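You operate a simulated robot arm through the tools that you are given. There is no shell and no other tool.

You run a simulated robot arm. Do the job below in one go: nothing can be reset, and whatever is moved stays where it is left.

JOB
Replace the cracked ring under the purple fitting and clamp it again.
Fine: a black ring goes on; the cracked ring goes in the small black tray.

It is judged by the outcome, as a careful person would: the job done as asked, and still so three seconds after it is handed in. It fails if anything else is knocked over, pushed out of place, dropped, spilled or broken.

ROBOT AND FRAMES
A 6-joint arm with a fingered hand, fixed in place. Base frame: the origin is on the floor under the middle of its stand, x ahead of it, y to its left, z up; the work surface is at about z = 86. Lengths are in cm, angles in degrees, forces in N, time in s.
With the tool pointing down near the work surface it reaches from about 34 to 74 cm from the base axis. Its first joint turns from -115.0 to 115.0 degrees. Payload 4 kg.
The tool frame sits at the grasp point between the pads (the TCP): z along the fingers, y along the line on which they close. The tips reach 2.6 cm beyond it. The gripper opens to 13.2 cm; its body begins 7.3 cm behind the TCP. The gripper is a hand of 4 fingers: y runs from the thumb to the fingers, the wrist lies at [0, 0, -23.9] in the tool frame, and closing takes about 1.5 s.
Orientation is that of the tool frame in the base frame, as a unit quaternion [x, y, z, w]. With the fingers straight down and closing along the base's y, the tool's x points along the base's -x, its y along +y and its z along -z.

CONTROLS
- The arm moves only by the tool send_rows. Its argument "commands" is a list of rows, each a list of 7 numbers: the shift along the base's x, y, z in units of 50 mm (1.0 is 50 mm), then the turn, a rotation vector about the base's x, y, z in units of 6 degrees (1.0 is 6 degrees), then the opening, from 0 (shut) to 1 (fully open). In form: [[tx, ty, tz, rx, ry, rz, jaw], ...]. A call has 1 to 20 rows; each row shifts and turns the commanded pose from where the row before left it. A call with a number of a shift or a turn outside -1 to 1 is refused whole. Each row takes 0.2 s and may step no farther than 5 cm and 8.6 degrees from the row before; otherwise, or with a gripper value out of range, the whole call is refused. A pose out of reach is approached as far as the arm can. The call stops where the force on the tool passes 50 N (or 10 N more than at its start, if that is more) or the arm is blocked; 0.2 s more then pass. Each finger travels about 15.3 cm/s and halts on what it meets, pressing with about 28 N; the grip force reading is that of the motor and also rises with nothing between the fingers. The clock runs only during rows and for 0.2 s after the last one: add rows that do not move to give the fingers time. The reply holds the time, the measured pose of the TCP, the force on the tool along the base axes, the opening and the grip force, in the units named above and with some noise, with the torque about the TCP (base axes, N m) and any sound that the robot's microphone picked up, and new pictures: "pictures" is both (left out), scene, wrist or none.
- Cameras (640 x 400 px; columns grow to the right, rows downward): "scene" is fixed at [4.94, 64.88, 158.64]; the picture's right is [-0.82, -0.57, 0.00], its down [-0.29, 0.42, -0.86] and it looks along [0.49, -0.71, -0.51] (base axes); focal length 308 px, centre (320, 200). "wrist" rides on the gripper at [6.8, 0.2, -9.7] in the tool frame; the picture's right is [-0.03, 1.00, 0.00], its down [-0.82, -0.02, -0.58] and it looks along [-0.58, -0.01, 0.82] (tool axes); focal length 270 px, centre (320, 200).
- slide_trunk(by): slides the trunk up (or, below 0, down) by that many cm; the arm rides with it, the base frame stays. It gives what a move gives, with no picture.
- grasp_type(shape): the hand has 4 fingers and takes this shape, open, in about a second: jaw (thumb against the fingers, like two jaws); tri (thumb and two fingers); tip (a fingertip pinch); poke (one finger out to press); point (the index stretched); flat (the hand flat); cup (the hand cupped); fist (a fist). The gripper value then closes the fingers along that shape, each until it touches; the sizes above hold for jaw. It gives what a move gives, with no picture.
- probe_pixels(camera, pixels): for up to 12 pixels [column, row] of the newest picture of that camera ("zoom" is the newest enlarged one), the place [x, y, z] in the base frame of the surface seen there, good to about 0.2 cm. No time passes.
- inspect(camera, box): a new picture of the part [left, top, right, bottom] of that camera's present view, enlarged. No time passes.
- hand_in(): hands the job in; it is judged then, once.

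Open the gripper and draw the arm clear of the work before you hand the job in, unless the task says otherwise.

The tools are called after "Request:" as a command line: name --pt "numbers of a row" for each row, then --argument value for the rest, lists and objects as JSON in quotes. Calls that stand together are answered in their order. send_rows: Moves the arm, as the interface text tells. Its arguments: {"type":"object","properties":{"commands":{"type":"array"},"pictures":{"type":"string","enum":["both","scene","wrist","none"]}},"required":["commands"]} The other tools are called the same way: slide_trunk (by) moves the trunk up or down; grasp_type (shape) gives the hand a shape; probe_pixels (camera, pixels) gives the place of the surface under pixels of a picture; inspect (camera, box) takes an enlarged picture of a part of a camera's view; hand_in () hands the job in.

At the start:

```text
t: 0.0
position: [48.29, -16.61, 113.59]
orientation: [0.0, 1.0, 0.0, 0.0]
ft_force: [0.3, 0.8, 0.2]
wrist_torque: [-0.02, -0.03, 0.02]
gripper_width: 13.17
grasp_force: 0.1
shape: jaw
trunk travel left (down, up): [-92.5, 6.5]
```

scene: 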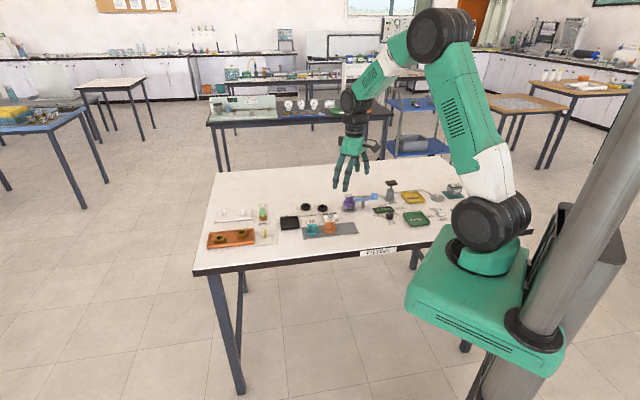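
wrist: 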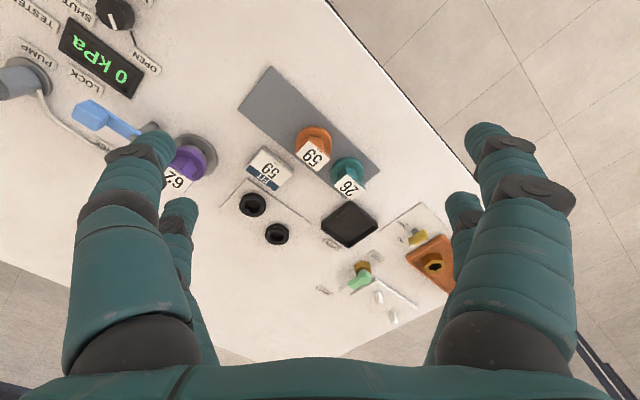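

I start by looking closely at the bench: the purple fitting is near scene pixel (349,202) and wrist pixel (188,160). I take enlarged pictures before moving.

Request:
inspect --camera "scene" --box '[260, 170, 480, 260]'

Request:
inspect --camera "wrist" --box '[0, 0, 280, 240]'

Request:
inspect --camera "wrist" --box '[200, 50, 480, 340]'

Request:
inspect --camera "scene" --box '[200, 190, 370, 260]'

```text
2.91 times, centred on (370, 215) of scene
```

zoom: 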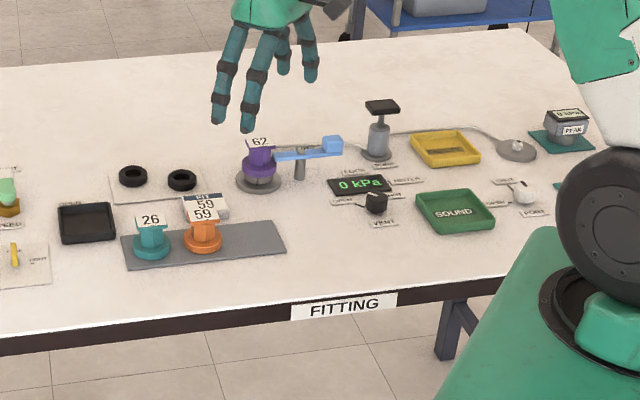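

```text
1.67 times, centred on (140, 120) of wrist
```

zoom: 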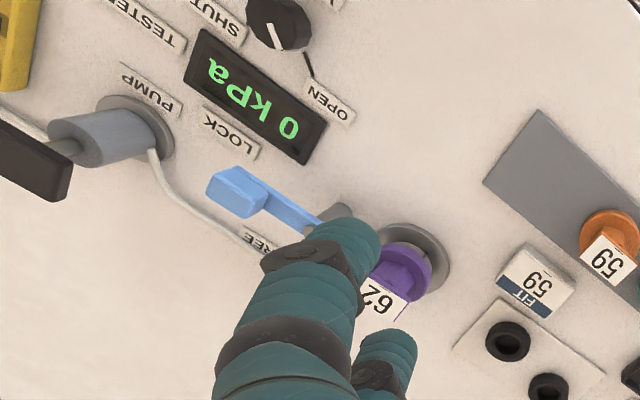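

```text
1.38 times, centred on (340, 195) of wrist
```

zoom: 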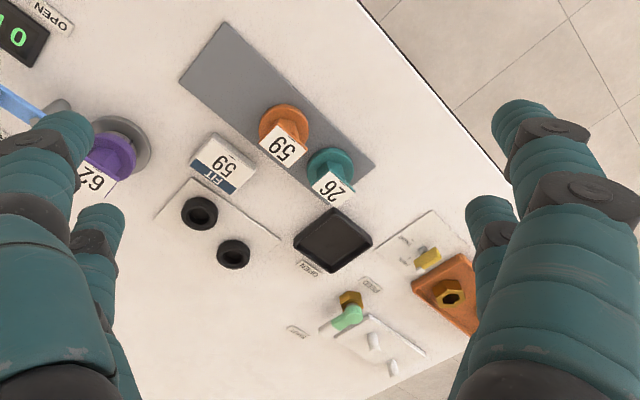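

```text
3.76 times, centred on (285, 225) of scene
```

zoom: 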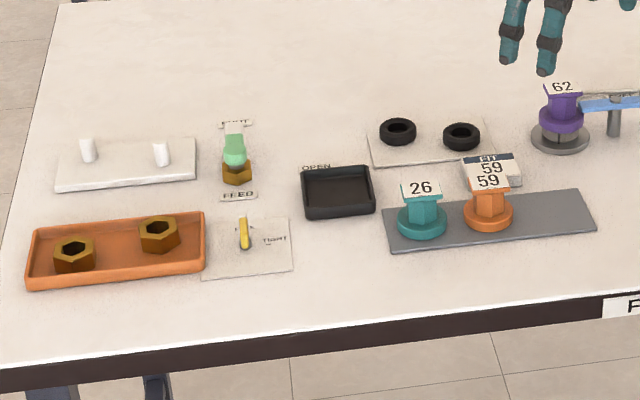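

The blue clamp lever sits between the LOCK and FREE labels, and the two black rings are on a white pad. I measure places from the scene picture.

Request:
inspect --camera "scene" --box '[330, 175, 410, 225]'

Request:
probe_pixels --camera "scene" --pixels '[[349, 195], [349, 203], [348, 210], [343, 211], [363, 199], [374, 195], [306, 207], [322, 208], [289, 223], [312, 226], [330, 224], [332, 214]]'

```text
8.00 times, centred on (370, 200) of scene
```

zoom: 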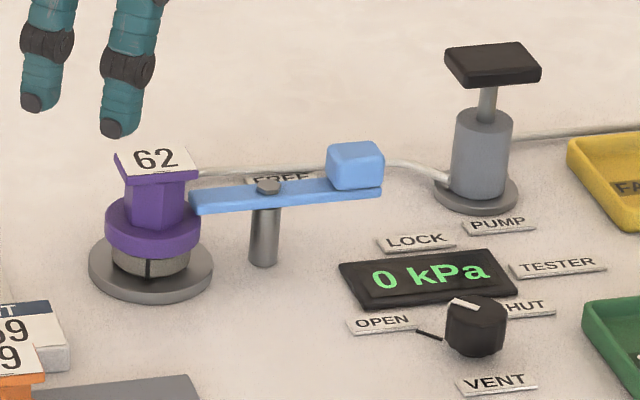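

```text
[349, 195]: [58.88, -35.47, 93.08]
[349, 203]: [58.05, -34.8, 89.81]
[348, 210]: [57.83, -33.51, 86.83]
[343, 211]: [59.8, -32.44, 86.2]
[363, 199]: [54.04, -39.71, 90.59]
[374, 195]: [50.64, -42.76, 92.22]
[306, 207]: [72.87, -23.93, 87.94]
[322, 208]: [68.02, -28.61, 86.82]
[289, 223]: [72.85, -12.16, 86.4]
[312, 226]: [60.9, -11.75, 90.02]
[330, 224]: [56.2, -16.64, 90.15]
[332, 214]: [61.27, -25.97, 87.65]
```

The scene probes put the purple fitting at about (58.5,-35.3), the clamp post at (54,-39.7) and the rings at around (73,-24) and (68,-28.6). I move the wrist camera above the clamp for a close view.

Request:
send_rows --pt "-0.12 -0.85 -0.2 0 0 0 1" --pt "-0.12 -0.85 -0.2 0 0 0 1" --pt "-0.12 -0.85 -0.2 0 0 0 1" --pt "-0.12 -0.85 -0.2 0 0 0 1" --pt "-0.12 -0.85 -0.2 0 0 0 1" --pt "0 0 0 0 0 0 1"

```text
t: 1.4
position: [45.37, -37.83, 108.67]
orientation: [0.0, 1.0, 0.001, -0.001]
ft_force: [-0.1, 0.0, 0.5]
wrist_torque: [0.0, -0.04, 0.03]
gripper_width: 13.2
grasp_force: 0.1
shape: jaw
trunk travel left (down, up): [-92.5, 6.5]
```

scene: 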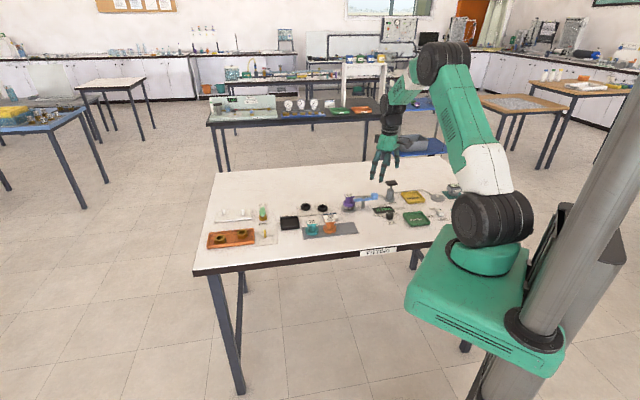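
wrist: 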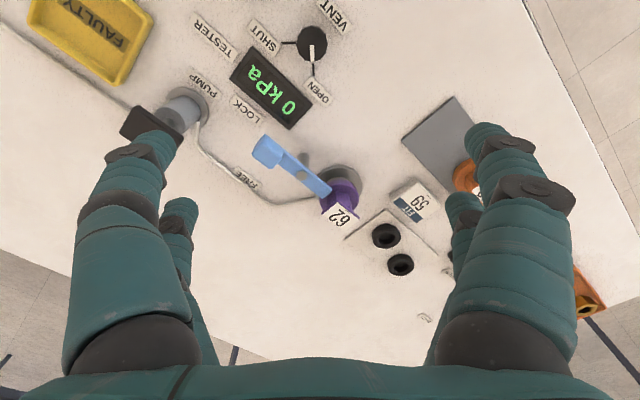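

The clamp and fitting are now in the middle of the wrist view, around (310,185). I take enlarged pictures of the clamp and of the rings.

Request:
inspect --camera "wrist" --box '[220, 120, 380, 220]'

Request:
probe_pixels --camera "wrist" --pixels '[[266, 151], [284, 162], [303, 157], [322, 186], [305, 177], [343, 193], [340, 212], [352, 176], [338, 168], [385, 235], [400, 265], [253, 112]]'

Request:
inspect --camera "wrist" --box '[320, 160, 480, 300]'

```text
4.00 times, centred on (300, 170) of wrist
```

zoom: 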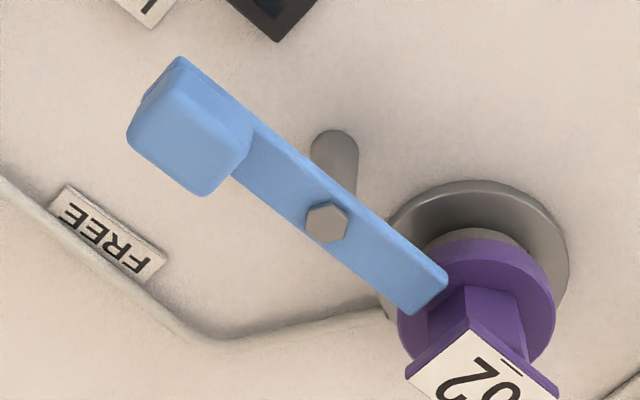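

```text
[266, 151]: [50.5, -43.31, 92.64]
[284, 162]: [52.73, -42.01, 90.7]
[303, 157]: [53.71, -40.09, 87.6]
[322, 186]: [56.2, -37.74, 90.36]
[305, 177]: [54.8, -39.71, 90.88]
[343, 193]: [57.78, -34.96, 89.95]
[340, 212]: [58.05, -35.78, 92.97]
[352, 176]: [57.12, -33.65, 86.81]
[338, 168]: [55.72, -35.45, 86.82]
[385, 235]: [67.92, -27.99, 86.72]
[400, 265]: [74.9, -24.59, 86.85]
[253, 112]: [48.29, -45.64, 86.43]
```

```text
2.86 times, centred on (400, 230) of wrist
```

zoom: 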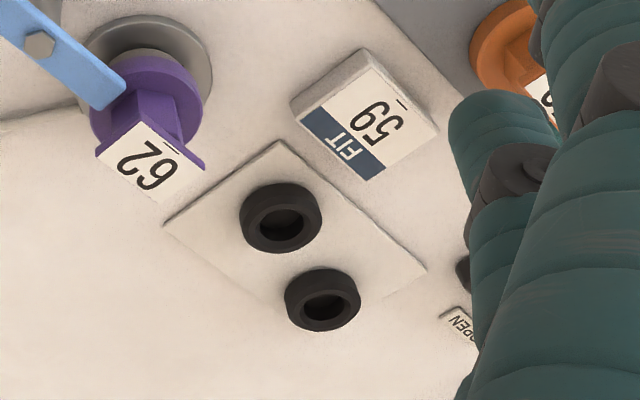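

The lever bar runs from the fitting flange over a pivot near (54.8,-39.7) to the handle at (50.5,-43.3). I probe more points on the lever, labels, fitting and hand.

Request:
inspect --camera "scene" --box '[340, 110, 440, 220]'

Request:
probe_pixels --camera "wrist" --pixels '[[247, 180], [259, 147], [265, 136], [272, 166], [282, 156], [330, 191], [325, 196], [330, 215], [355, 218], [350, 225], [352, 193], [335, 178]]'

Request:
probe_pixels --camera "scene" --pixels '[[345, 195], [354, 195], [350, 193], [349, 197], [344, 204], [354, 204], [349, 205], [349, 208], [342, 209], [356, 209], [349, 212], [345, 199]]'

```text
3.64 times, centred on (390, 165) of scene
```

zoom: 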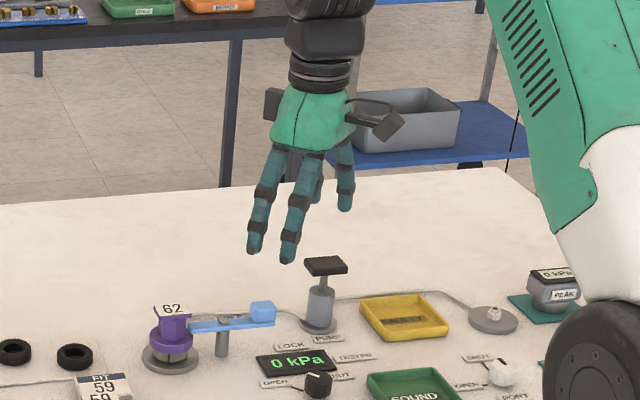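

```text
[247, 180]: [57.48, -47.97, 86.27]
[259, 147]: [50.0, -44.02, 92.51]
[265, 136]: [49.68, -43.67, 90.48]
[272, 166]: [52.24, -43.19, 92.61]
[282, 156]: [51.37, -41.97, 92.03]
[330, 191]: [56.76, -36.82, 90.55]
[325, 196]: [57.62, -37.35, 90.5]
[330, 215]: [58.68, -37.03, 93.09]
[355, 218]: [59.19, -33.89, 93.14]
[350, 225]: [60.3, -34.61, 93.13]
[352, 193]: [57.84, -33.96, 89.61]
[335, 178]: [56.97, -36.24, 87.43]
```

```text
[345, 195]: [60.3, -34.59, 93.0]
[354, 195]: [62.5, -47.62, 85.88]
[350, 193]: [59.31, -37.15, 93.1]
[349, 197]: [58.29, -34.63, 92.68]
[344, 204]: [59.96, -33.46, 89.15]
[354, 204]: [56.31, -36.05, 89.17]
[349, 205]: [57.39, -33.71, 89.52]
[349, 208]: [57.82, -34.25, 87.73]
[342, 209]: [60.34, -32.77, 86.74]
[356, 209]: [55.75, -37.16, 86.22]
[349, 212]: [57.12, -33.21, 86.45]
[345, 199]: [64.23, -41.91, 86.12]
```

I check the hand's geometry by probing the fingertips in the wrist picture, and the arm's joints in the scene to understand the reach.

Request:
probe_pixels --camera "wrist" --pixels '[[488, 128], [490, 145], [462, 200], [466, 215], [150, 140], [160, 150], [180, 205], [175, 220], [120, 250], [520, 250], [340, 240], [385, 232]]'

Request:
probe_pixels --camera "scene" --pixels '[[470, 220], [515, 215], [485, 262], [440, 60], [465, 60], [400, 75], [392, 112], [388, 145], [452, 280], [500, 175], [377, 170], [386, 175]]'

```text
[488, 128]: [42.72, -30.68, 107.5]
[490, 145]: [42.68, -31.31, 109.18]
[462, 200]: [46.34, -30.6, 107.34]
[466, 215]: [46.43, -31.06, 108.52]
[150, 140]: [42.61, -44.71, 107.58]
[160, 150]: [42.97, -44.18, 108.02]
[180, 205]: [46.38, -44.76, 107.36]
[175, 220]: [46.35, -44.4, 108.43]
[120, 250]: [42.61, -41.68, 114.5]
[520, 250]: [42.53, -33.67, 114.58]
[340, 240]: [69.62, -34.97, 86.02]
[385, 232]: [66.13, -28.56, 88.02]
```

```text
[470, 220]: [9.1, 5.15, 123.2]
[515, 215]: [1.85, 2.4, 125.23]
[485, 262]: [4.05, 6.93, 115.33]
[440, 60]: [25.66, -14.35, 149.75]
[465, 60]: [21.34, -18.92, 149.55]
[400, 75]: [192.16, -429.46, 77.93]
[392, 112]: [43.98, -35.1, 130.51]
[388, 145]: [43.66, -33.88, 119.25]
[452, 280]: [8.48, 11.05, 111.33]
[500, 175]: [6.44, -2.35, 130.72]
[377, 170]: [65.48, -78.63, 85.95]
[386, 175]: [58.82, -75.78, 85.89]
```

The jaw fingers come in two pairs, about 1.9 cm either side of the TCP in x. I try the poke shape here, high above the bench, to see where that finger sits.

Request:
grasp_type --shape "poke"

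Request:
send_rows --pt "0 0 0 0 0 0 1" --pt "0 0 0 0 0 0 1"

Request:
inspect --camera "scene" --box '[340, 110, 440, 220]'

```text
t: 2.3
position: [45.39, -37.8, 108.59]
orientation: [0.0, 1.0, 0.0, 0.0]
ft_force: [-0.8, 1.3, 0.0]
wrist_torque: [-0.01, -0.05, -0.01]
gripper_width: 0.01
grasp_force: 0.2
shape: poke
trunk travel left (down, up): [-92.5, 6.5]
```

```text
t: 2.9
position: [45.45, -37.86, 108.59]
orientation: [0.0, 1.0, 0.0, 0.0]
ft_force: [0.3, 0.5, -0.8]
wrist_torque: [0.0, -0.02, 0.01]
gripper_width: 0.01
grasp_force: 0.0
shape: poke
trunk travel left (down, up): [-92.5, 6.5]
```

scene: 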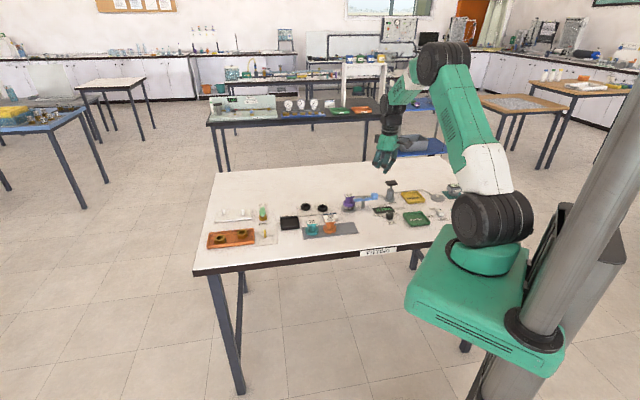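
wrist: 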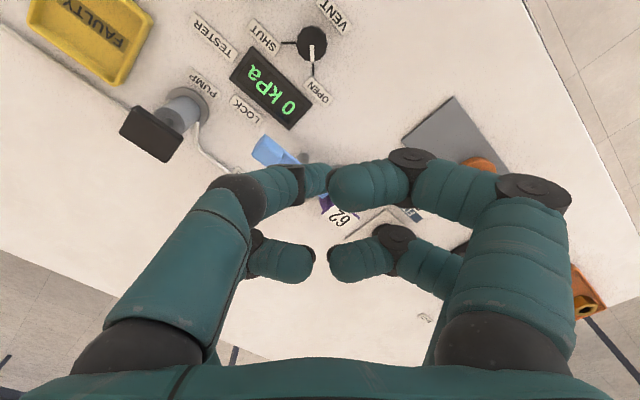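

```text
3.64 times, centred on (390, 165) of scene
```

zoom: 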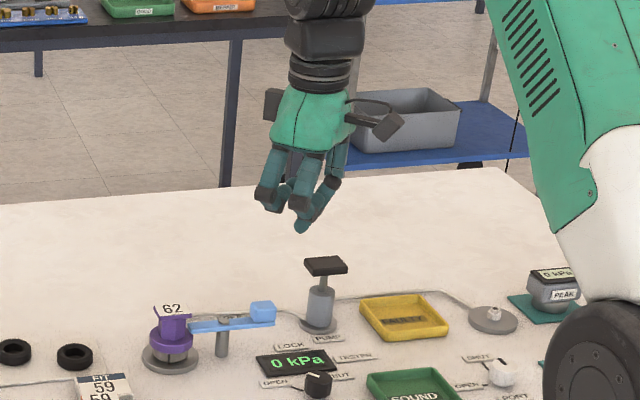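

I probe where the poking finger's tip lies; in the wrist picture it reaches to about (315,180).

Request:
probe_pixels --camera "wrist" --pixels '[[310, 180], [320, 182], [290, 187], [265, 187], [240, 190], [360, 185], [340, 190], [400, 175], [300, 260], [345, 260]]'

Request:
inspect --camera "scene" --box '[360, 140, 410, 185]'

```text
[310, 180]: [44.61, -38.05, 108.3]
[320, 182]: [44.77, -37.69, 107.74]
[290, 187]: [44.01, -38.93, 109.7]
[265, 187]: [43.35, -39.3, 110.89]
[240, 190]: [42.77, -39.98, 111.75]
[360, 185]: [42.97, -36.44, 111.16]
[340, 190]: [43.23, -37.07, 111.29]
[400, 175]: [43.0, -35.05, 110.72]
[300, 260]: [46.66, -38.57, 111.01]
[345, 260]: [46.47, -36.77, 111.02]
```

```text
8.89 times, centred on (385, 162) of scene
```

zoom: 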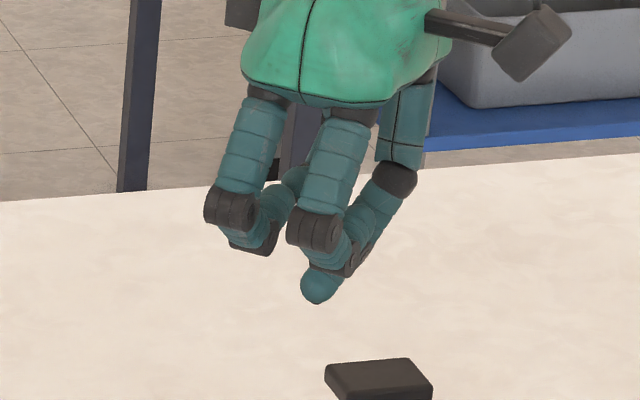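

The poke tip reaches only slightly below the folded fingers. I try the "point" shape, which may stretch one finger further for a sideways push.

Request:
grasp_type --shape "point"

Request:
send_rows --pt "0 0 0 0 0 0 0" --pt "0 0 0 0 0 0 0" --pictures "wrist"

Request:
inspect --camera "scene" --box '[350, 130, 430, 190]'

```text
t: 3.8
position: [45.32, -37.87, 108.55]
orientation: [0.0, 1.0, 0.0, 0.0]
ft_force: [-0.1, 0.0, 0.2]
wrist_torque: [-0.03, 0.03, -0.03]
gripper_width: 0.0
grasp_force: 0.1
shape: point
trunk travel left (down, up): [-92.5, 6.5]
```

```text
t: 4.4
position: [45.51, -37.86, 108.59]
orientation: [0.0, 1.0, 0.001, 0.0]
ft_force: [0.2, 1.0, -0.4]
wrist_torque: [0.01, -0.02, 0.0]
gripper_width: 0.02
grasp_force: 0.0
shape: point
trunk travel left (down, up): [-92.5, 6.5]
```

wrist: 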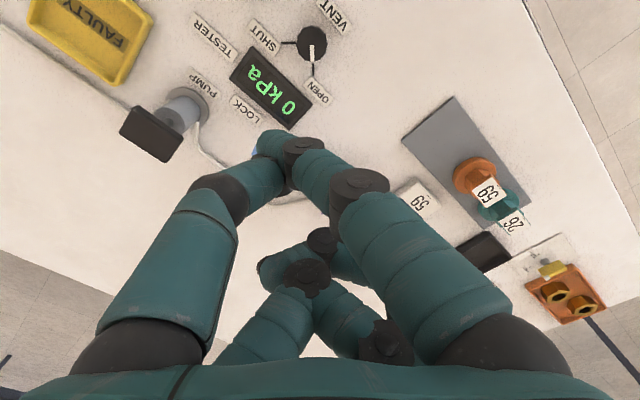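

```text
6.67 times, centred on (390, 160) of scene
```

zoom: 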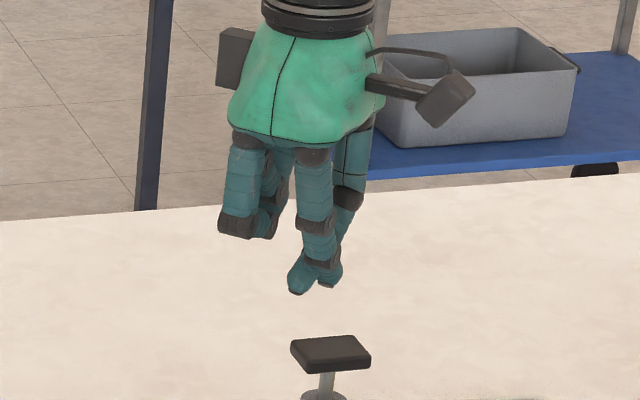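

With value 0, the two near fingers came together. I open the value to 1 in this shape to see the stretched index.

Request:
send_rows --pt "0 0 0 0 0 0 1" --pt "0 0 0 0 0 0 1" --pt "0 0 0 0 0 0 1" --pt "0 0 0 0 0 0 1" --pt "0 0 0 0 0 0 1" --pictures "wrist"

Request:
inspect --camera "scene" --box '[350, 130, 430, 190]'

```text
t: 5.6
position: [45.36, -37.83, 108.59]
orientation: [0.0, 1.0, 0.0, -0.001]
ft_force: [0.5, -0.6, -0.5]
wrist_torque: [0.01, 0.02, -0.01]
gripper_width: 0.01
grasp_force: 0.1
shape: point
trunk travel left (down, up): [-92.5, 6.5]
```

wrist: 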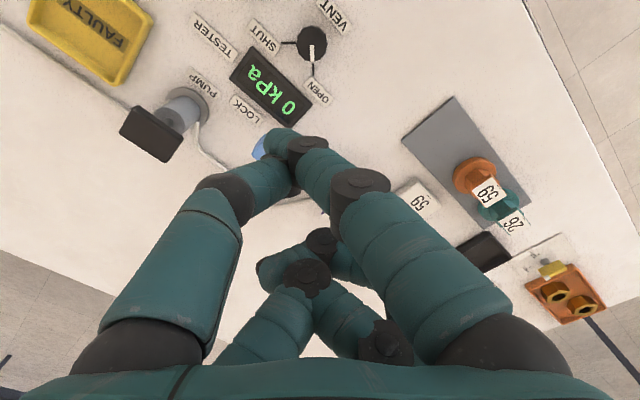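

```text
6.67 times, centred on (390, 160) of scene
```

zoom: 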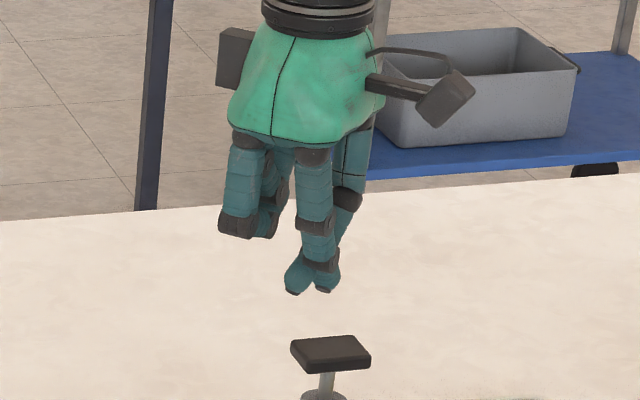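

The point shape crosses two fingers and does not help. I go back to the jaw shape, with which I can cage the handle between the finger pairs, and probe the objects around the handle's path.

Request:
grasp_type --shape "tip"

Request:
send_rows --pt "0 0 0 0 0 0 0.6" --pt "0 0 0 0 0 0 0.6" --pt "0 0 0 0 0 0 0.6" --pt "0 0 0 0 0 0 0.6" --pt "0 0 0 0 0 0 0.6" --pictures "wrist"

Request:
probe_pixels --camera "scene" --pixels '[[391, 183], [390, 181], [388, 184], [397, 183], [390, 190], [389, 196], [385, 204], [390, 213], [390, 217], [401, 207], [375, 191], [378, 198]]'

Request:
inspect --camera "scene" --box '[350, 130, 430, 190]'

```text
t: 6.5
position: [45.5, -37.85, 108.62]
orientation: [0.0, 1.0, -0.001, 0.001]
ft_force: [-0.1, -0.2, 0.1]
wrist_torque: [0.02, 0.06, -0.03]
gripper_width: 13.19
grasp_force: 0.1
shape: tip
trunk travel left (down, up): [-92.5, 6.5]
```

```text
t: 7.7
position: [45.37, -37.88, 108.58]
orientation: [0.0, 1.0, 0.0, 0.0]
ft_force: [-0.1, 0.5, -0.6]
wrist_torque: [0.01, 0.0, -0.02]
gripper_width: 7.99
grasp_force: 0.1
shape: tip
trunk travel left (down, up): [-92.5, 6.5]
```

wrist: 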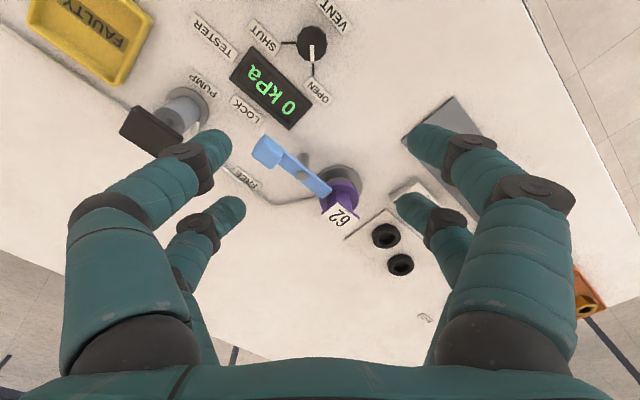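

```text
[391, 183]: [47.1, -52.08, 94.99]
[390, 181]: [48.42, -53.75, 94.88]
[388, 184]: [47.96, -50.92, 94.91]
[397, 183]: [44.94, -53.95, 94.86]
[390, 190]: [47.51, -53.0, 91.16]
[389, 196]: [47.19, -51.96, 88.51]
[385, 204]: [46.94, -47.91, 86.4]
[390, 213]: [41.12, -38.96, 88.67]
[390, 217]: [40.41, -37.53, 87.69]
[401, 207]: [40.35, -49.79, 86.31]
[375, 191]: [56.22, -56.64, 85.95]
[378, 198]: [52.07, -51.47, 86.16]
```

```text
6.67 times, centred on (390, 160) of scene
```

zoom: 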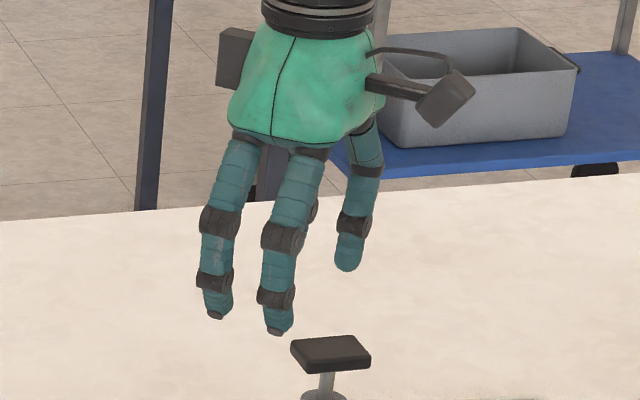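

The tip shape curls the fingertips inward, which should suit the rings later. For the lever I will use the closed jaw as a solid paddle, so I zoom in on the handle and pivot for exact corners.

Request:
inspect --camera "wrist" --box '[240, 125, 368, 225]'

```text
4.00 times, centred on (304, 175) of wrist
```

zoom: 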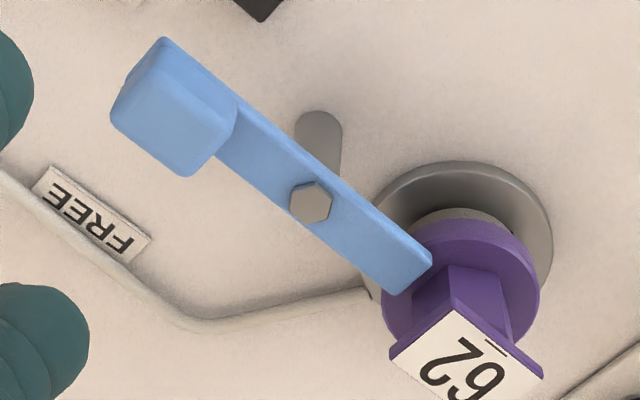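

I probe the handle's top corners, the bolt, the bar end and the fitting's plate in the zoom.

Request:
probe_pixels --camera "zoom" --pixels '[[120, 115], [185, 168], [155, 75], [228, 120], [312, 200], [425, 262], [392, 288], [240, 115], [398, 352], [455, 315], [535, 372], [490, 240]]'

Request:
probe_pixels --camera "zoom" --pixels '[[450, 180], [545, 240], [378, 190], [450, 222], [520, 270], [460, 285], [505, 300], [530, 300], [390, 320], [90, 210], [480, 390], [460, 165]]'

```text
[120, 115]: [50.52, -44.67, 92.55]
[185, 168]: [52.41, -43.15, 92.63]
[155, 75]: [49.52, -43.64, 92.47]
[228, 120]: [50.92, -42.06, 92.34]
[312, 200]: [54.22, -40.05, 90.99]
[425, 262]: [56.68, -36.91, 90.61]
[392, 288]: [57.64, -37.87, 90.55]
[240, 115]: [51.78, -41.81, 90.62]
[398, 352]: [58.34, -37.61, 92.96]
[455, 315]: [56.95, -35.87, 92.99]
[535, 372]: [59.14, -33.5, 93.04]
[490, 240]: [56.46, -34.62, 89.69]
```

```text
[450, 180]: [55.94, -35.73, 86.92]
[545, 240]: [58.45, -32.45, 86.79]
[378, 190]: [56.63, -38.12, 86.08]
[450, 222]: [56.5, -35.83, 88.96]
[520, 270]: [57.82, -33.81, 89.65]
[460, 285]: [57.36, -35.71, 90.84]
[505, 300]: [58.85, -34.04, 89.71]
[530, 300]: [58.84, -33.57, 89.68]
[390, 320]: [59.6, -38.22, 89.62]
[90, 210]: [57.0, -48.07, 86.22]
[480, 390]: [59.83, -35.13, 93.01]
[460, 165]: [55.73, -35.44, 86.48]
```

The pivot is at about (54.2,-40.05), the handle centre at (50.85,-43.4) with its top at z 92.6, and the fitting centre at about (58.8,-35.7). I go back to jaw, close it and turn the hand -46° so that the paddle's far face looks along the push direction, then look.

Request:
grasp_type --shape "jaw"

Request:
send_rows --pt "0 0 0 0 0 -1 0" --pt "0 0 0 0 0 -1 0" --pt "0 0 0 0 0 -1 0" --pt "0 0 0 0 0 -1 0" --pt "0 0 0 0 0 -1 0" --pt "0 0 0 0 0 -1 0" --pt "0 0 0 0 0 -1 0" --pt "0 0 0 0 0 -0.67 0" --pt "0 0 0 0 0 0 0" --pt "0 0 0 0 0 0 0"

Request:
inspect --camera "scene" --box '[350, 130, 430, 190]'

```text
t: 8.6
position: [45.36, -37.93, 108.57]
orientation: [0.0, 1.0, 0.0, 0.0]
ft_force: [0.0, 0.5, -0.7]
wrist_torque: [-0.01, 0.01, 0.04]
gripper_width: 13.2
grasp_force: 0.1
shape: jaw
trunk travel left (down, up): [-92.5, 6.5]
```

```text
t: 10.8
position: [45.42, -37.68, 108.49]
orientation: [0.39, 0.921, 0.001, 0.0]
ft_force: [0.4, 0.8, -0.7]
wrist_torque: [-0.04, -0.02, 0.04]
gripper_width: 0.02
grasp_force: 27.8
shape: jaw
trunk travel left (down, up): [-92.5, 6.5]
```

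scene: 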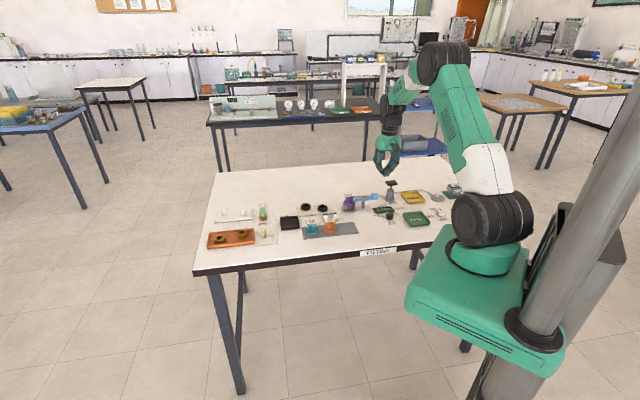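
wrist: 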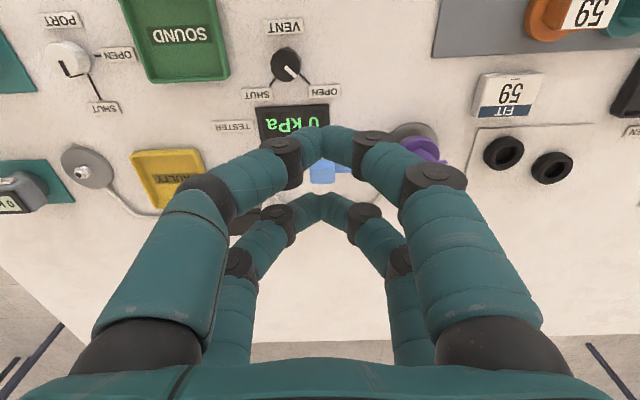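

```text
6.67 times, centred on (390, 160) of scene
```

zoom: 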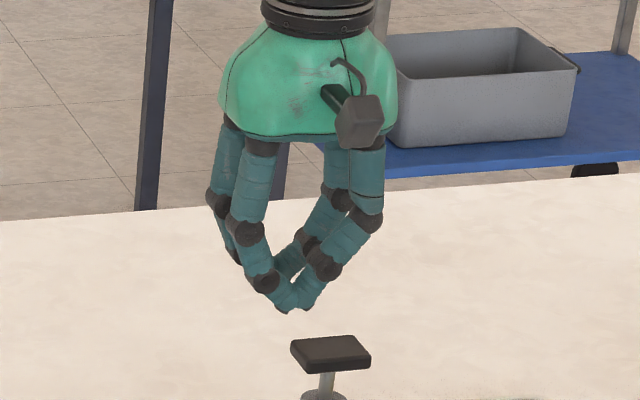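

The closed jaw forms a V with its tips meeting at wrist pixel (325,135). I probe the tips to learn their height relative to the TCP.

Request:
probe_pixels --camera "wrist" --pixels '[[322, 130], [334, 132], [318, 145], [342, 145], [318, 205], [326, 205], [300, 140], [355, 140], [280, 160], [375, 160], [345, 215], [295, 215]]'

Request:
probe_pixels --camera "scene" --pixels '[[393.3, 175.2], [394.8, 176], [390, 172], [397, 173], [386, 164]]'

```text
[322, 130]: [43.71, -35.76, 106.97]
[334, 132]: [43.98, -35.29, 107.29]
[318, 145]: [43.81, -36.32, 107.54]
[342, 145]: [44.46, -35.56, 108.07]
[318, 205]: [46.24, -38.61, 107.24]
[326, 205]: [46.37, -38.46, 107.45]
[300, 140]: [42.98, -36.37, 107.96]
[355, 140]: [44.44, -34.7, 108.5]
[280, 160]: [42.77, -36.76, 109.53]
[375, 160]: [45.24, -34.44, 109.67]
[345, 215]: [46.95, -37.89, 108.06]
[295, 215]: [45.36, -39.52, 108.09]
```

```text
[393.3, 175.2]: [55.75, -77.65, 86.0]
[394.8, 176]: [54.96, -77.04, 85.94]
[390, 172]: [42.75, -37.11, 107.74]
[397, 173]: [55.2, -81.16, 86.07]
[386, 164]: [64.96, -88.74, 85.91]
```

The closed tips end about 1.8 cm below the TCP. I lower the hand to a hover beside the handle on its (-x,+y) side, at TCP (47.5,-39.85,96), and look before going to pushing height.

Request:
probe_pixels --camera "scene" --pixels '[[380, 210], [390, 207], [385, 206], [375, 210], [390, 212], [388, 213.5]]'

Request:
send_rows --pt "0.14 -0.14 -0.83 0 0 0 0" --pt "0.14 -0.14 -0.83 0 0 0 0" --pt "0.14 -0.15 -0.84 0 0 0 0" --pt "0 0 0 0 0 0 0"

Request:
inspect --camera "scene" --box '[340, 160, 420, 220]'

```text
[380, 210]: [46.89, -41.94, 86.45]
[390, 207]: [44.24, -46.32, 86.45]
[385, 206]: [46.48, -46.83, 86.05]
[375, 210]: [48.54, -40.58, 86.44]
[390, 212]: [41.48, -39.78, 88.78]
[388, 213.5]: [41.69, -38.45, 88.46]
```

```text
t: 11.8
position: [47.35, -39.96, 96.02]
orientation: [0.391, 0.92, 0.0, 0.0]
ft_force: [0.9, -0.2, 0.5]
wrist_torque: [-0.03, -0.04, -0.01]
gripper_width: 0.02
grasp_force: 28.1
shape: jaw
trunk travel left (down, up): [-92.5, 6.5]
```

scene: 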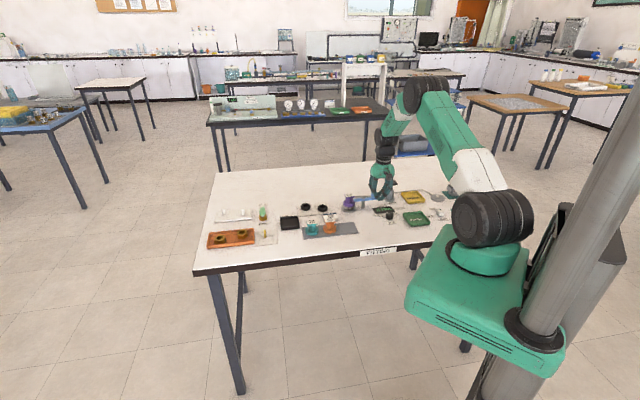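
wrist: 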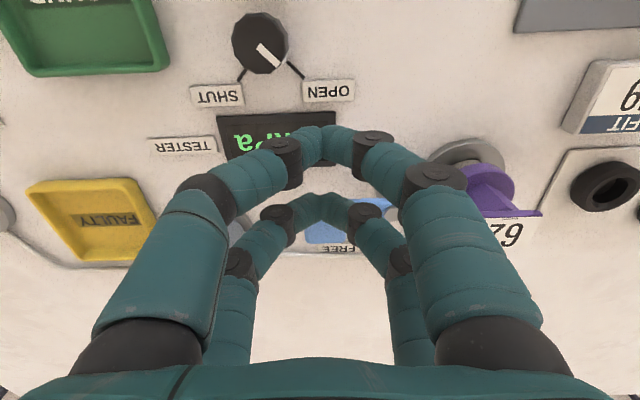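

```text
6.67 times, centred on (380, 190) of scene
```

zoom: 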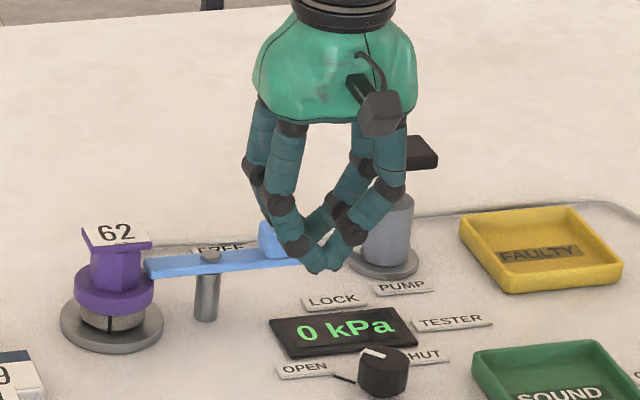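

The V of the closed fingers hangs just behind the blue handle at scene zoom (320,260). I lower to TCP z 92, move into contact and sweep the first 24° of the arc, then check.

Request:
send_rows --pt "0 0 -0.4 0 0 0 0" --pt "0 0 -0.4 0 0 0 0" --pt "0.1 -0.07 0 0 0 0 0" --pt "0.09 -0.07 0 0 0 0 0" --pt "0.019 -0.123 0 0 0 1 0" --pt "0.032 -0.12 0 0 0 1 0" --pt "0.044 -0.116 0 0 0 1 0" --pt "0.056 -0.111 0 0 0 1 0"

Request:
inspect --camera "scene" --box '[340, 160, 420, 220]'

```text
t: 13.6
position: [49.29, -43.04, 92.13]
orientation: [0.19, 0.982, 0.0, 0.0]
ft_force: [0.1, 1.0, -0.1]
wrist_torque: [0.05, 0.0, -0.01]
gripper_width: 0.01
grasp_force: 27.9
shape: jaw
trunk travel left (down, up): [-92.5, 6.5]
```

scene: 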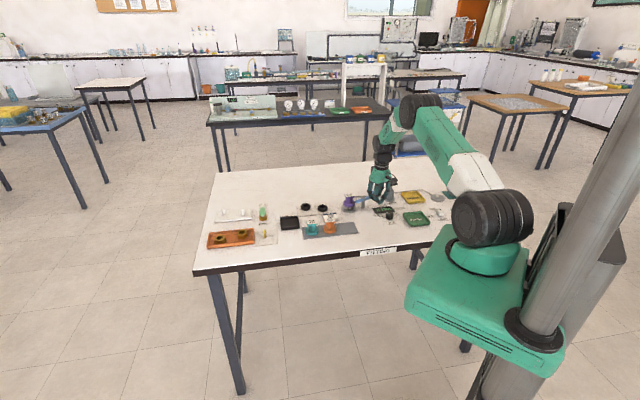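
wrist: 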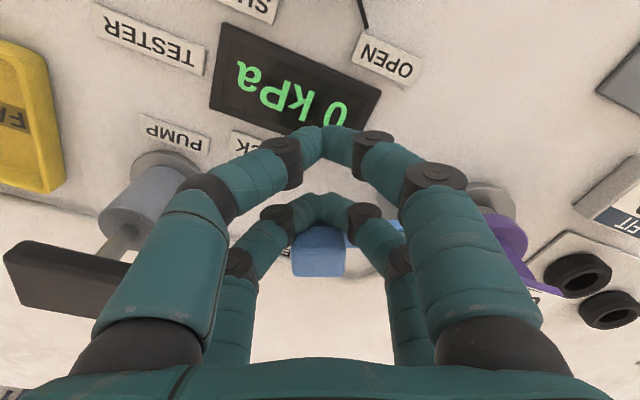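

```text
6.67 times, centred on (380, 190) of scene
```

zoom: 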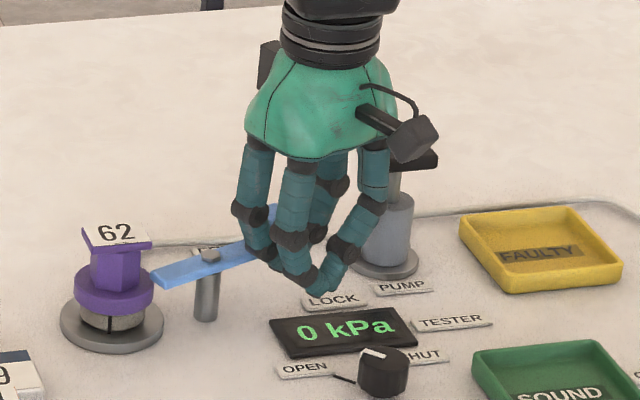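

The lever is turning with the push (bar end already swung off the flange toward (165,275) in the zoom) and the forces stay low. The pump handle corner at about (48,-50.6) stays over 1 cm clear, so I continue the arc by 30° more.

Request:
send_rows --pt "0.067 -0.105 0 0 0 1 0" --pt "0.078 -0.097 0 0 0 1 0" --pt "0.088 -0.088 0 0 0 1 0" --pt "0.097 -0.079 0 0 0 1 0" --pt "0.104 -0.068 0 0 0 1 0"

Request:
inspect --camera "scene" --box '[340, 160, 420, 220]'

```text
t: 14.8
position: [51.28, -45.25, 92.12]
orientation: [-0.07, 0.998, 0.0, 0.0]
ft_force: [-1.2, -1.9, -1.2]
wrist_torque: [-0.02, 0.04, -0.04]
gripper_width: 0.0
grasp_force: 28.2
shape: jaw
trunk travel left (down, up): [-92.5, 6.5]
```

scene: 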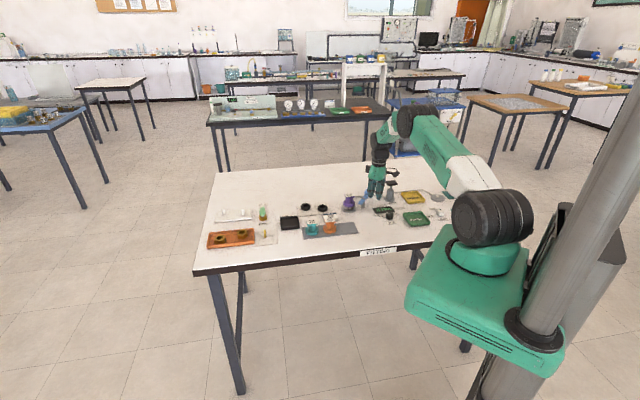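
wrist: 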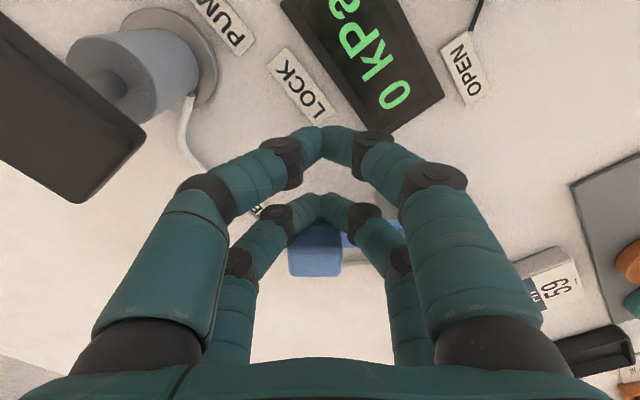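

```text
6.67 times, centred on (380, 190) of scene
```

zoom: 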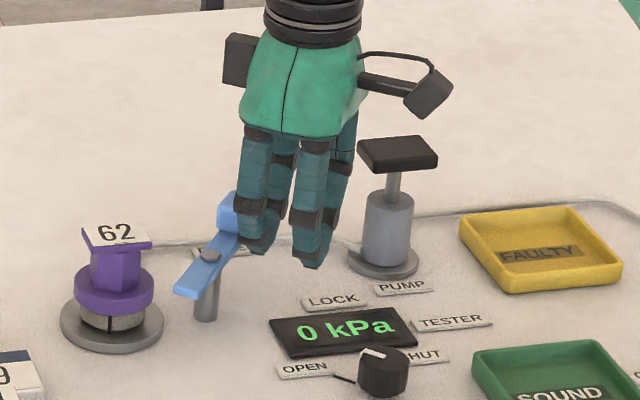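

The lever has turned through about 54° without touching the fitting. I push 18° more so that the handle comes to the FREE label.

Request:
send_rows --pt "0.111 -0.057 0 0 0 1 0" --pt "0.116 -0.045 0 0 0 1 0" --pt "0.12 -0.033 0 0 0 1 0"

Request:
inspect --camera "scene" --box '[340, 160, 420, 220]'

```text
t: 15.6
position: [53.08, -45.95, 92.06]
orientation: [-0.227, 0.974, 0.001, 0.0]
ft_force: [-0.1, -1.2, 0.2]
wrist_torque: [0.0, 0.01, 0.01]
gripper_width: 0.0
grasp_force: 28.5
shape: jaw
trunk travel left (down, up): [-92.5, 6.5]
```

scene: 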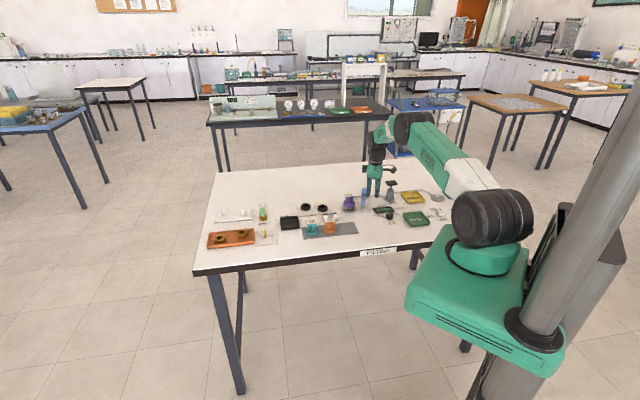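
wrist: 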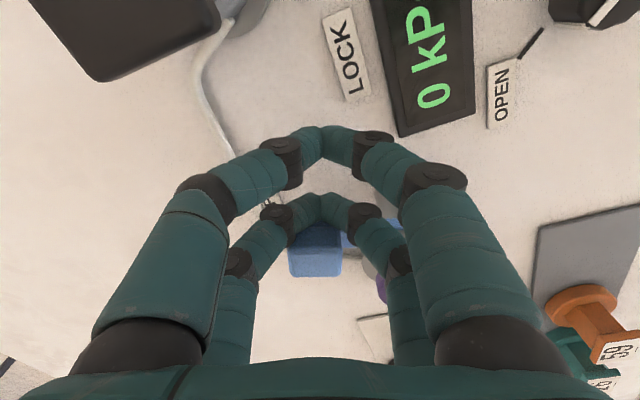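

```text
6.67 times, centred on (380, 190) of scene
```

zoom: 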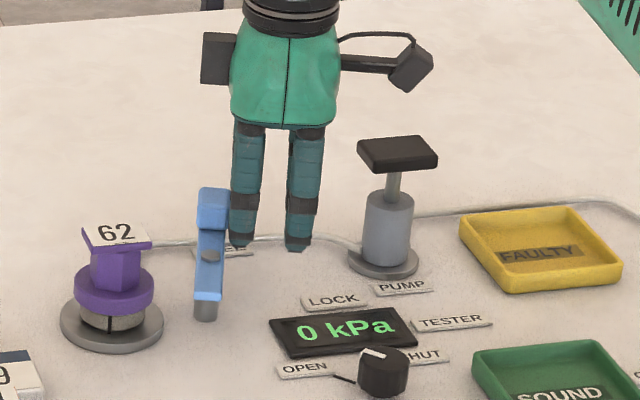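

The lever now points straight away from the fitting and the bar is clear of it. I back off, rise, open the hand and move over the fitting at z 104 with the yaw near the plate's edges (about +42°).

Request:
send_rows --pt "-0.3 -0.15 0.1 0 0 0 0" --pt "-0.1 -0.05 0.8 0 0 0 0" --pt "0 0 0.8 0 0 0 0.3" --pt "0 0 0.8 0 0 0 0.6" --pt "0.55 0.75 0 0 0 1 1" --pt "0.55 0.75 0 0 0 1 1" --pt "0.44 0.75 0 0 0 0.67 1" --pt "0 0 0 0 0 0 1" --pt "0 0 0 0 0 0 1"

Request:
inspect --camera "wrist" --box '[240, 40, 400, 160]'

```text
t: 17.6
position: [58.81, -35.79, 104.47]
orientation: [-0.359, 0.933, 0.0, 0.0]
ft_force: [0.0, -0.8, -0.5]
wrist_torque: [0.0, 0.01, 0.05]
gripper_width: 13.17
grasp_force: 0.1
shape: jaw
trunk travel left (down, up): [-92.5, 6.5]
```

scene: 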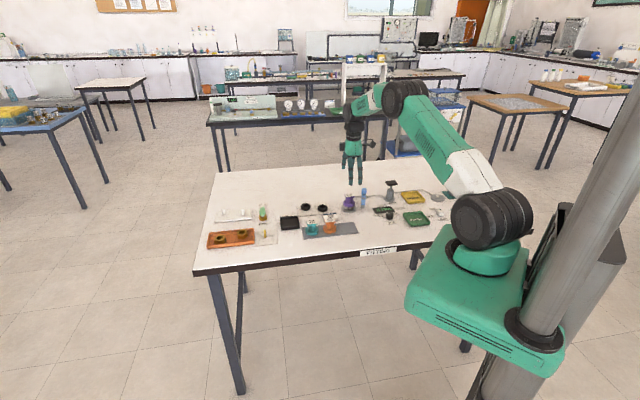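
wrist: 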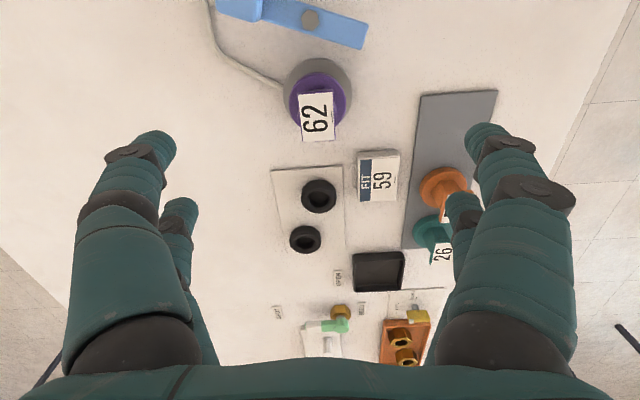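

```text
3.33 times, centred on (320, 100) of wrist
```

zoom: 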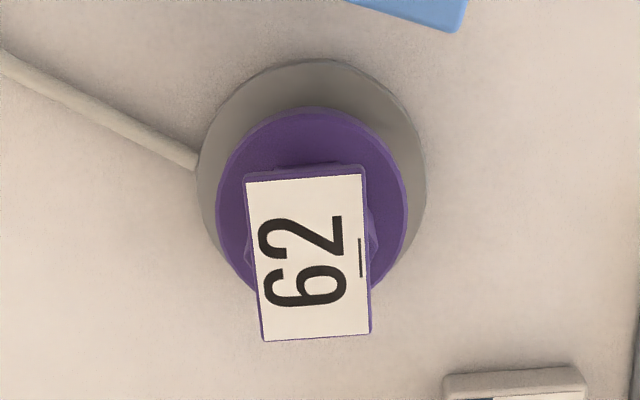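

The plate "62" is seen in full now, nearly aligned with the hand. I probe its corners, the flange rim and the base rim for exact centres.

Request:
probe_pixels --camera "zoom" --pixels '[[250, 186], [358, 180], [364, 328], [266, 335], [312, 260], [310, 125], [232, 190], [395, 215], [310, 75], [212, 180], [415, 190], [310, 165]]'

Request:
probe_pixels --camera "wrist" --pixels '[[319, 180], [319, 212], [303, 196], [336, 196], [319, 196], [380, 252], [354, 289], [402, 289], [378, 275], [403, 254], [457, 91], [420, 100]]'

```text
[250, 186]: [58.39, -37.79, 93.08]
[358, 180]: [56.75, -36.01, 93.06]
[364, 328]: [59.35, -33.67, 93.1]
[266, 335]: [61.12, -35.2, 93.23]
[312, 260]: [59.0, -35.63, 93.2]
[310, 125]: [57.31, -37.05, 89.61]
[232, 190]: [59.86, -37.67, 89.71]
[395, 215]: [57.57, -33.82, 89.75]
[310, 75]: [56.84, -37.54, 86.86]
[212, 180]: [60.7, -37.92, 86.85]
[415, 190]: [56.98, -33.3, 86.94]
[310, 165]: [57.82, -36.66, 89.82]
```

```text
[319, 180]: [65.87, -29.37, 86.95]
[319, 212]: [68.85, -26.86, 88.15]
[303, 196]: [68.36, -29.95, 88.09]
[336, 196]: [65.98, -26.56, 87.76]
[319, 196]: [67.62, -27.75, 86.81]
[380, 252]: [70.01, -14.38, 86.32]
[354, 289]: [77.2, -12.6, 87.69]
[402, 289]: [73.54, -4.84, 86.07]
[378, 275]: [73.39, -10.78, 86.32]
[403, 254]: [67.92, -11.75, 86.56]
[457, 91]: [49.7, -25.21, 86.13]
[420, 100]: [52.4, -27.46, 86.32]
```

The plate is centred at (58.9,-35.67), 2.5 cm across the closing direction and 3.6 cm along the tool's x, aligned with the present yaw. I descend with the hand half open to TCP z 92.4 so the tips stay just above the flange (89.7).

Request:
send_rows --pt "0.018 0.024 -0.4 0 0 0 0.5" --pt "0 0 -0.6 0 0 0 0.5" --pt "0 0 -0.7 0 0 0 0.5" --pt "0 0 -0.5 0 0 0 0.5" --pt "0 0 0 0 0 0 0.5"

Request:
inspect --camera "scene" --box '[320, 160, 400, 220]'

```text
t: 18.8
position: [58.88, -35.5, 93.52]
orientation: [-0.359, 0.933, 0.0, 0.0]
ft_force: [-0.4, 0.6, 1.2]
wrist_torque: [0.0, 0.0, -0.01]
gripper_width: 6.65
grasp_force: 0.1
shape: jaw
trunk travel left (down, up): [-92.5, 6.5]
```

scene: 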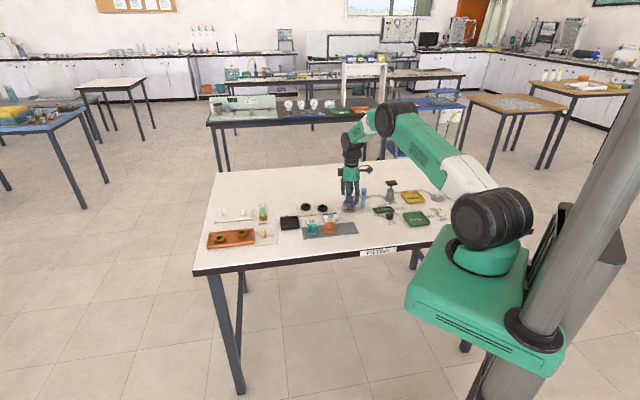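
wrist: 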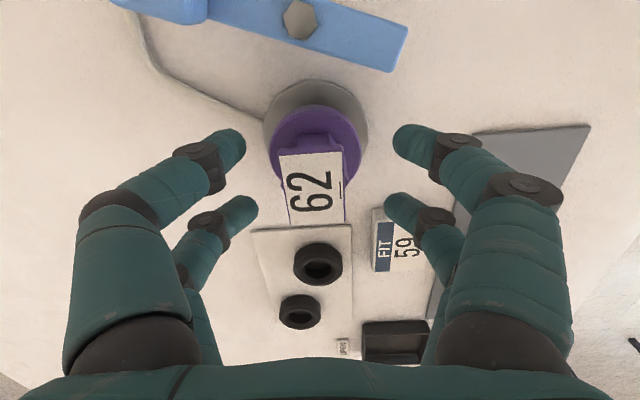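

```text
6.67 times, centred on (360, 190) of scene
```

zoom: 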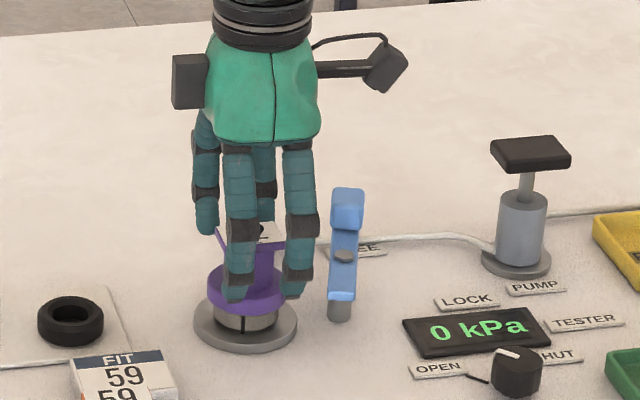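

The plate sits between the four fingertips in both directions. I probe tip heights and positions before going lower.

Request:
probe_pixels --camera "wrist" --pixels '[[238, 140], [250, 205], [402, 138], [392, 205], [230, 150], [410, 150], [305, 180], [335, 175], [292, 215], [340, 213], [285, 165], [342, 160]]'

```text
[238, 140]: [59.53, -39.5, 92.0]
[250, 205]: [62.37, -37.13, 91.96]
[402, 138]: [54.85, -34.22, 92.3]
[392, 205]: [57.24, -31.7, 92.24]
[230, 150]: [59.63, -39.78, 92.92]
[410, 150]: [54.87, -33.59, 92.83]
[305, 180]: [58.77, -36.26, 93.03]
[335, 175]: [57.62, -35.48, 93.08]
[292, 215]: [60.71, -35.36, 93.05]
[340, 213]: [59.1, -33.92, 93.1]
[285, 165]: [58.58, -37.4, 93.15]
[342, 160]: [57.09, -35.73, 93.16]
```

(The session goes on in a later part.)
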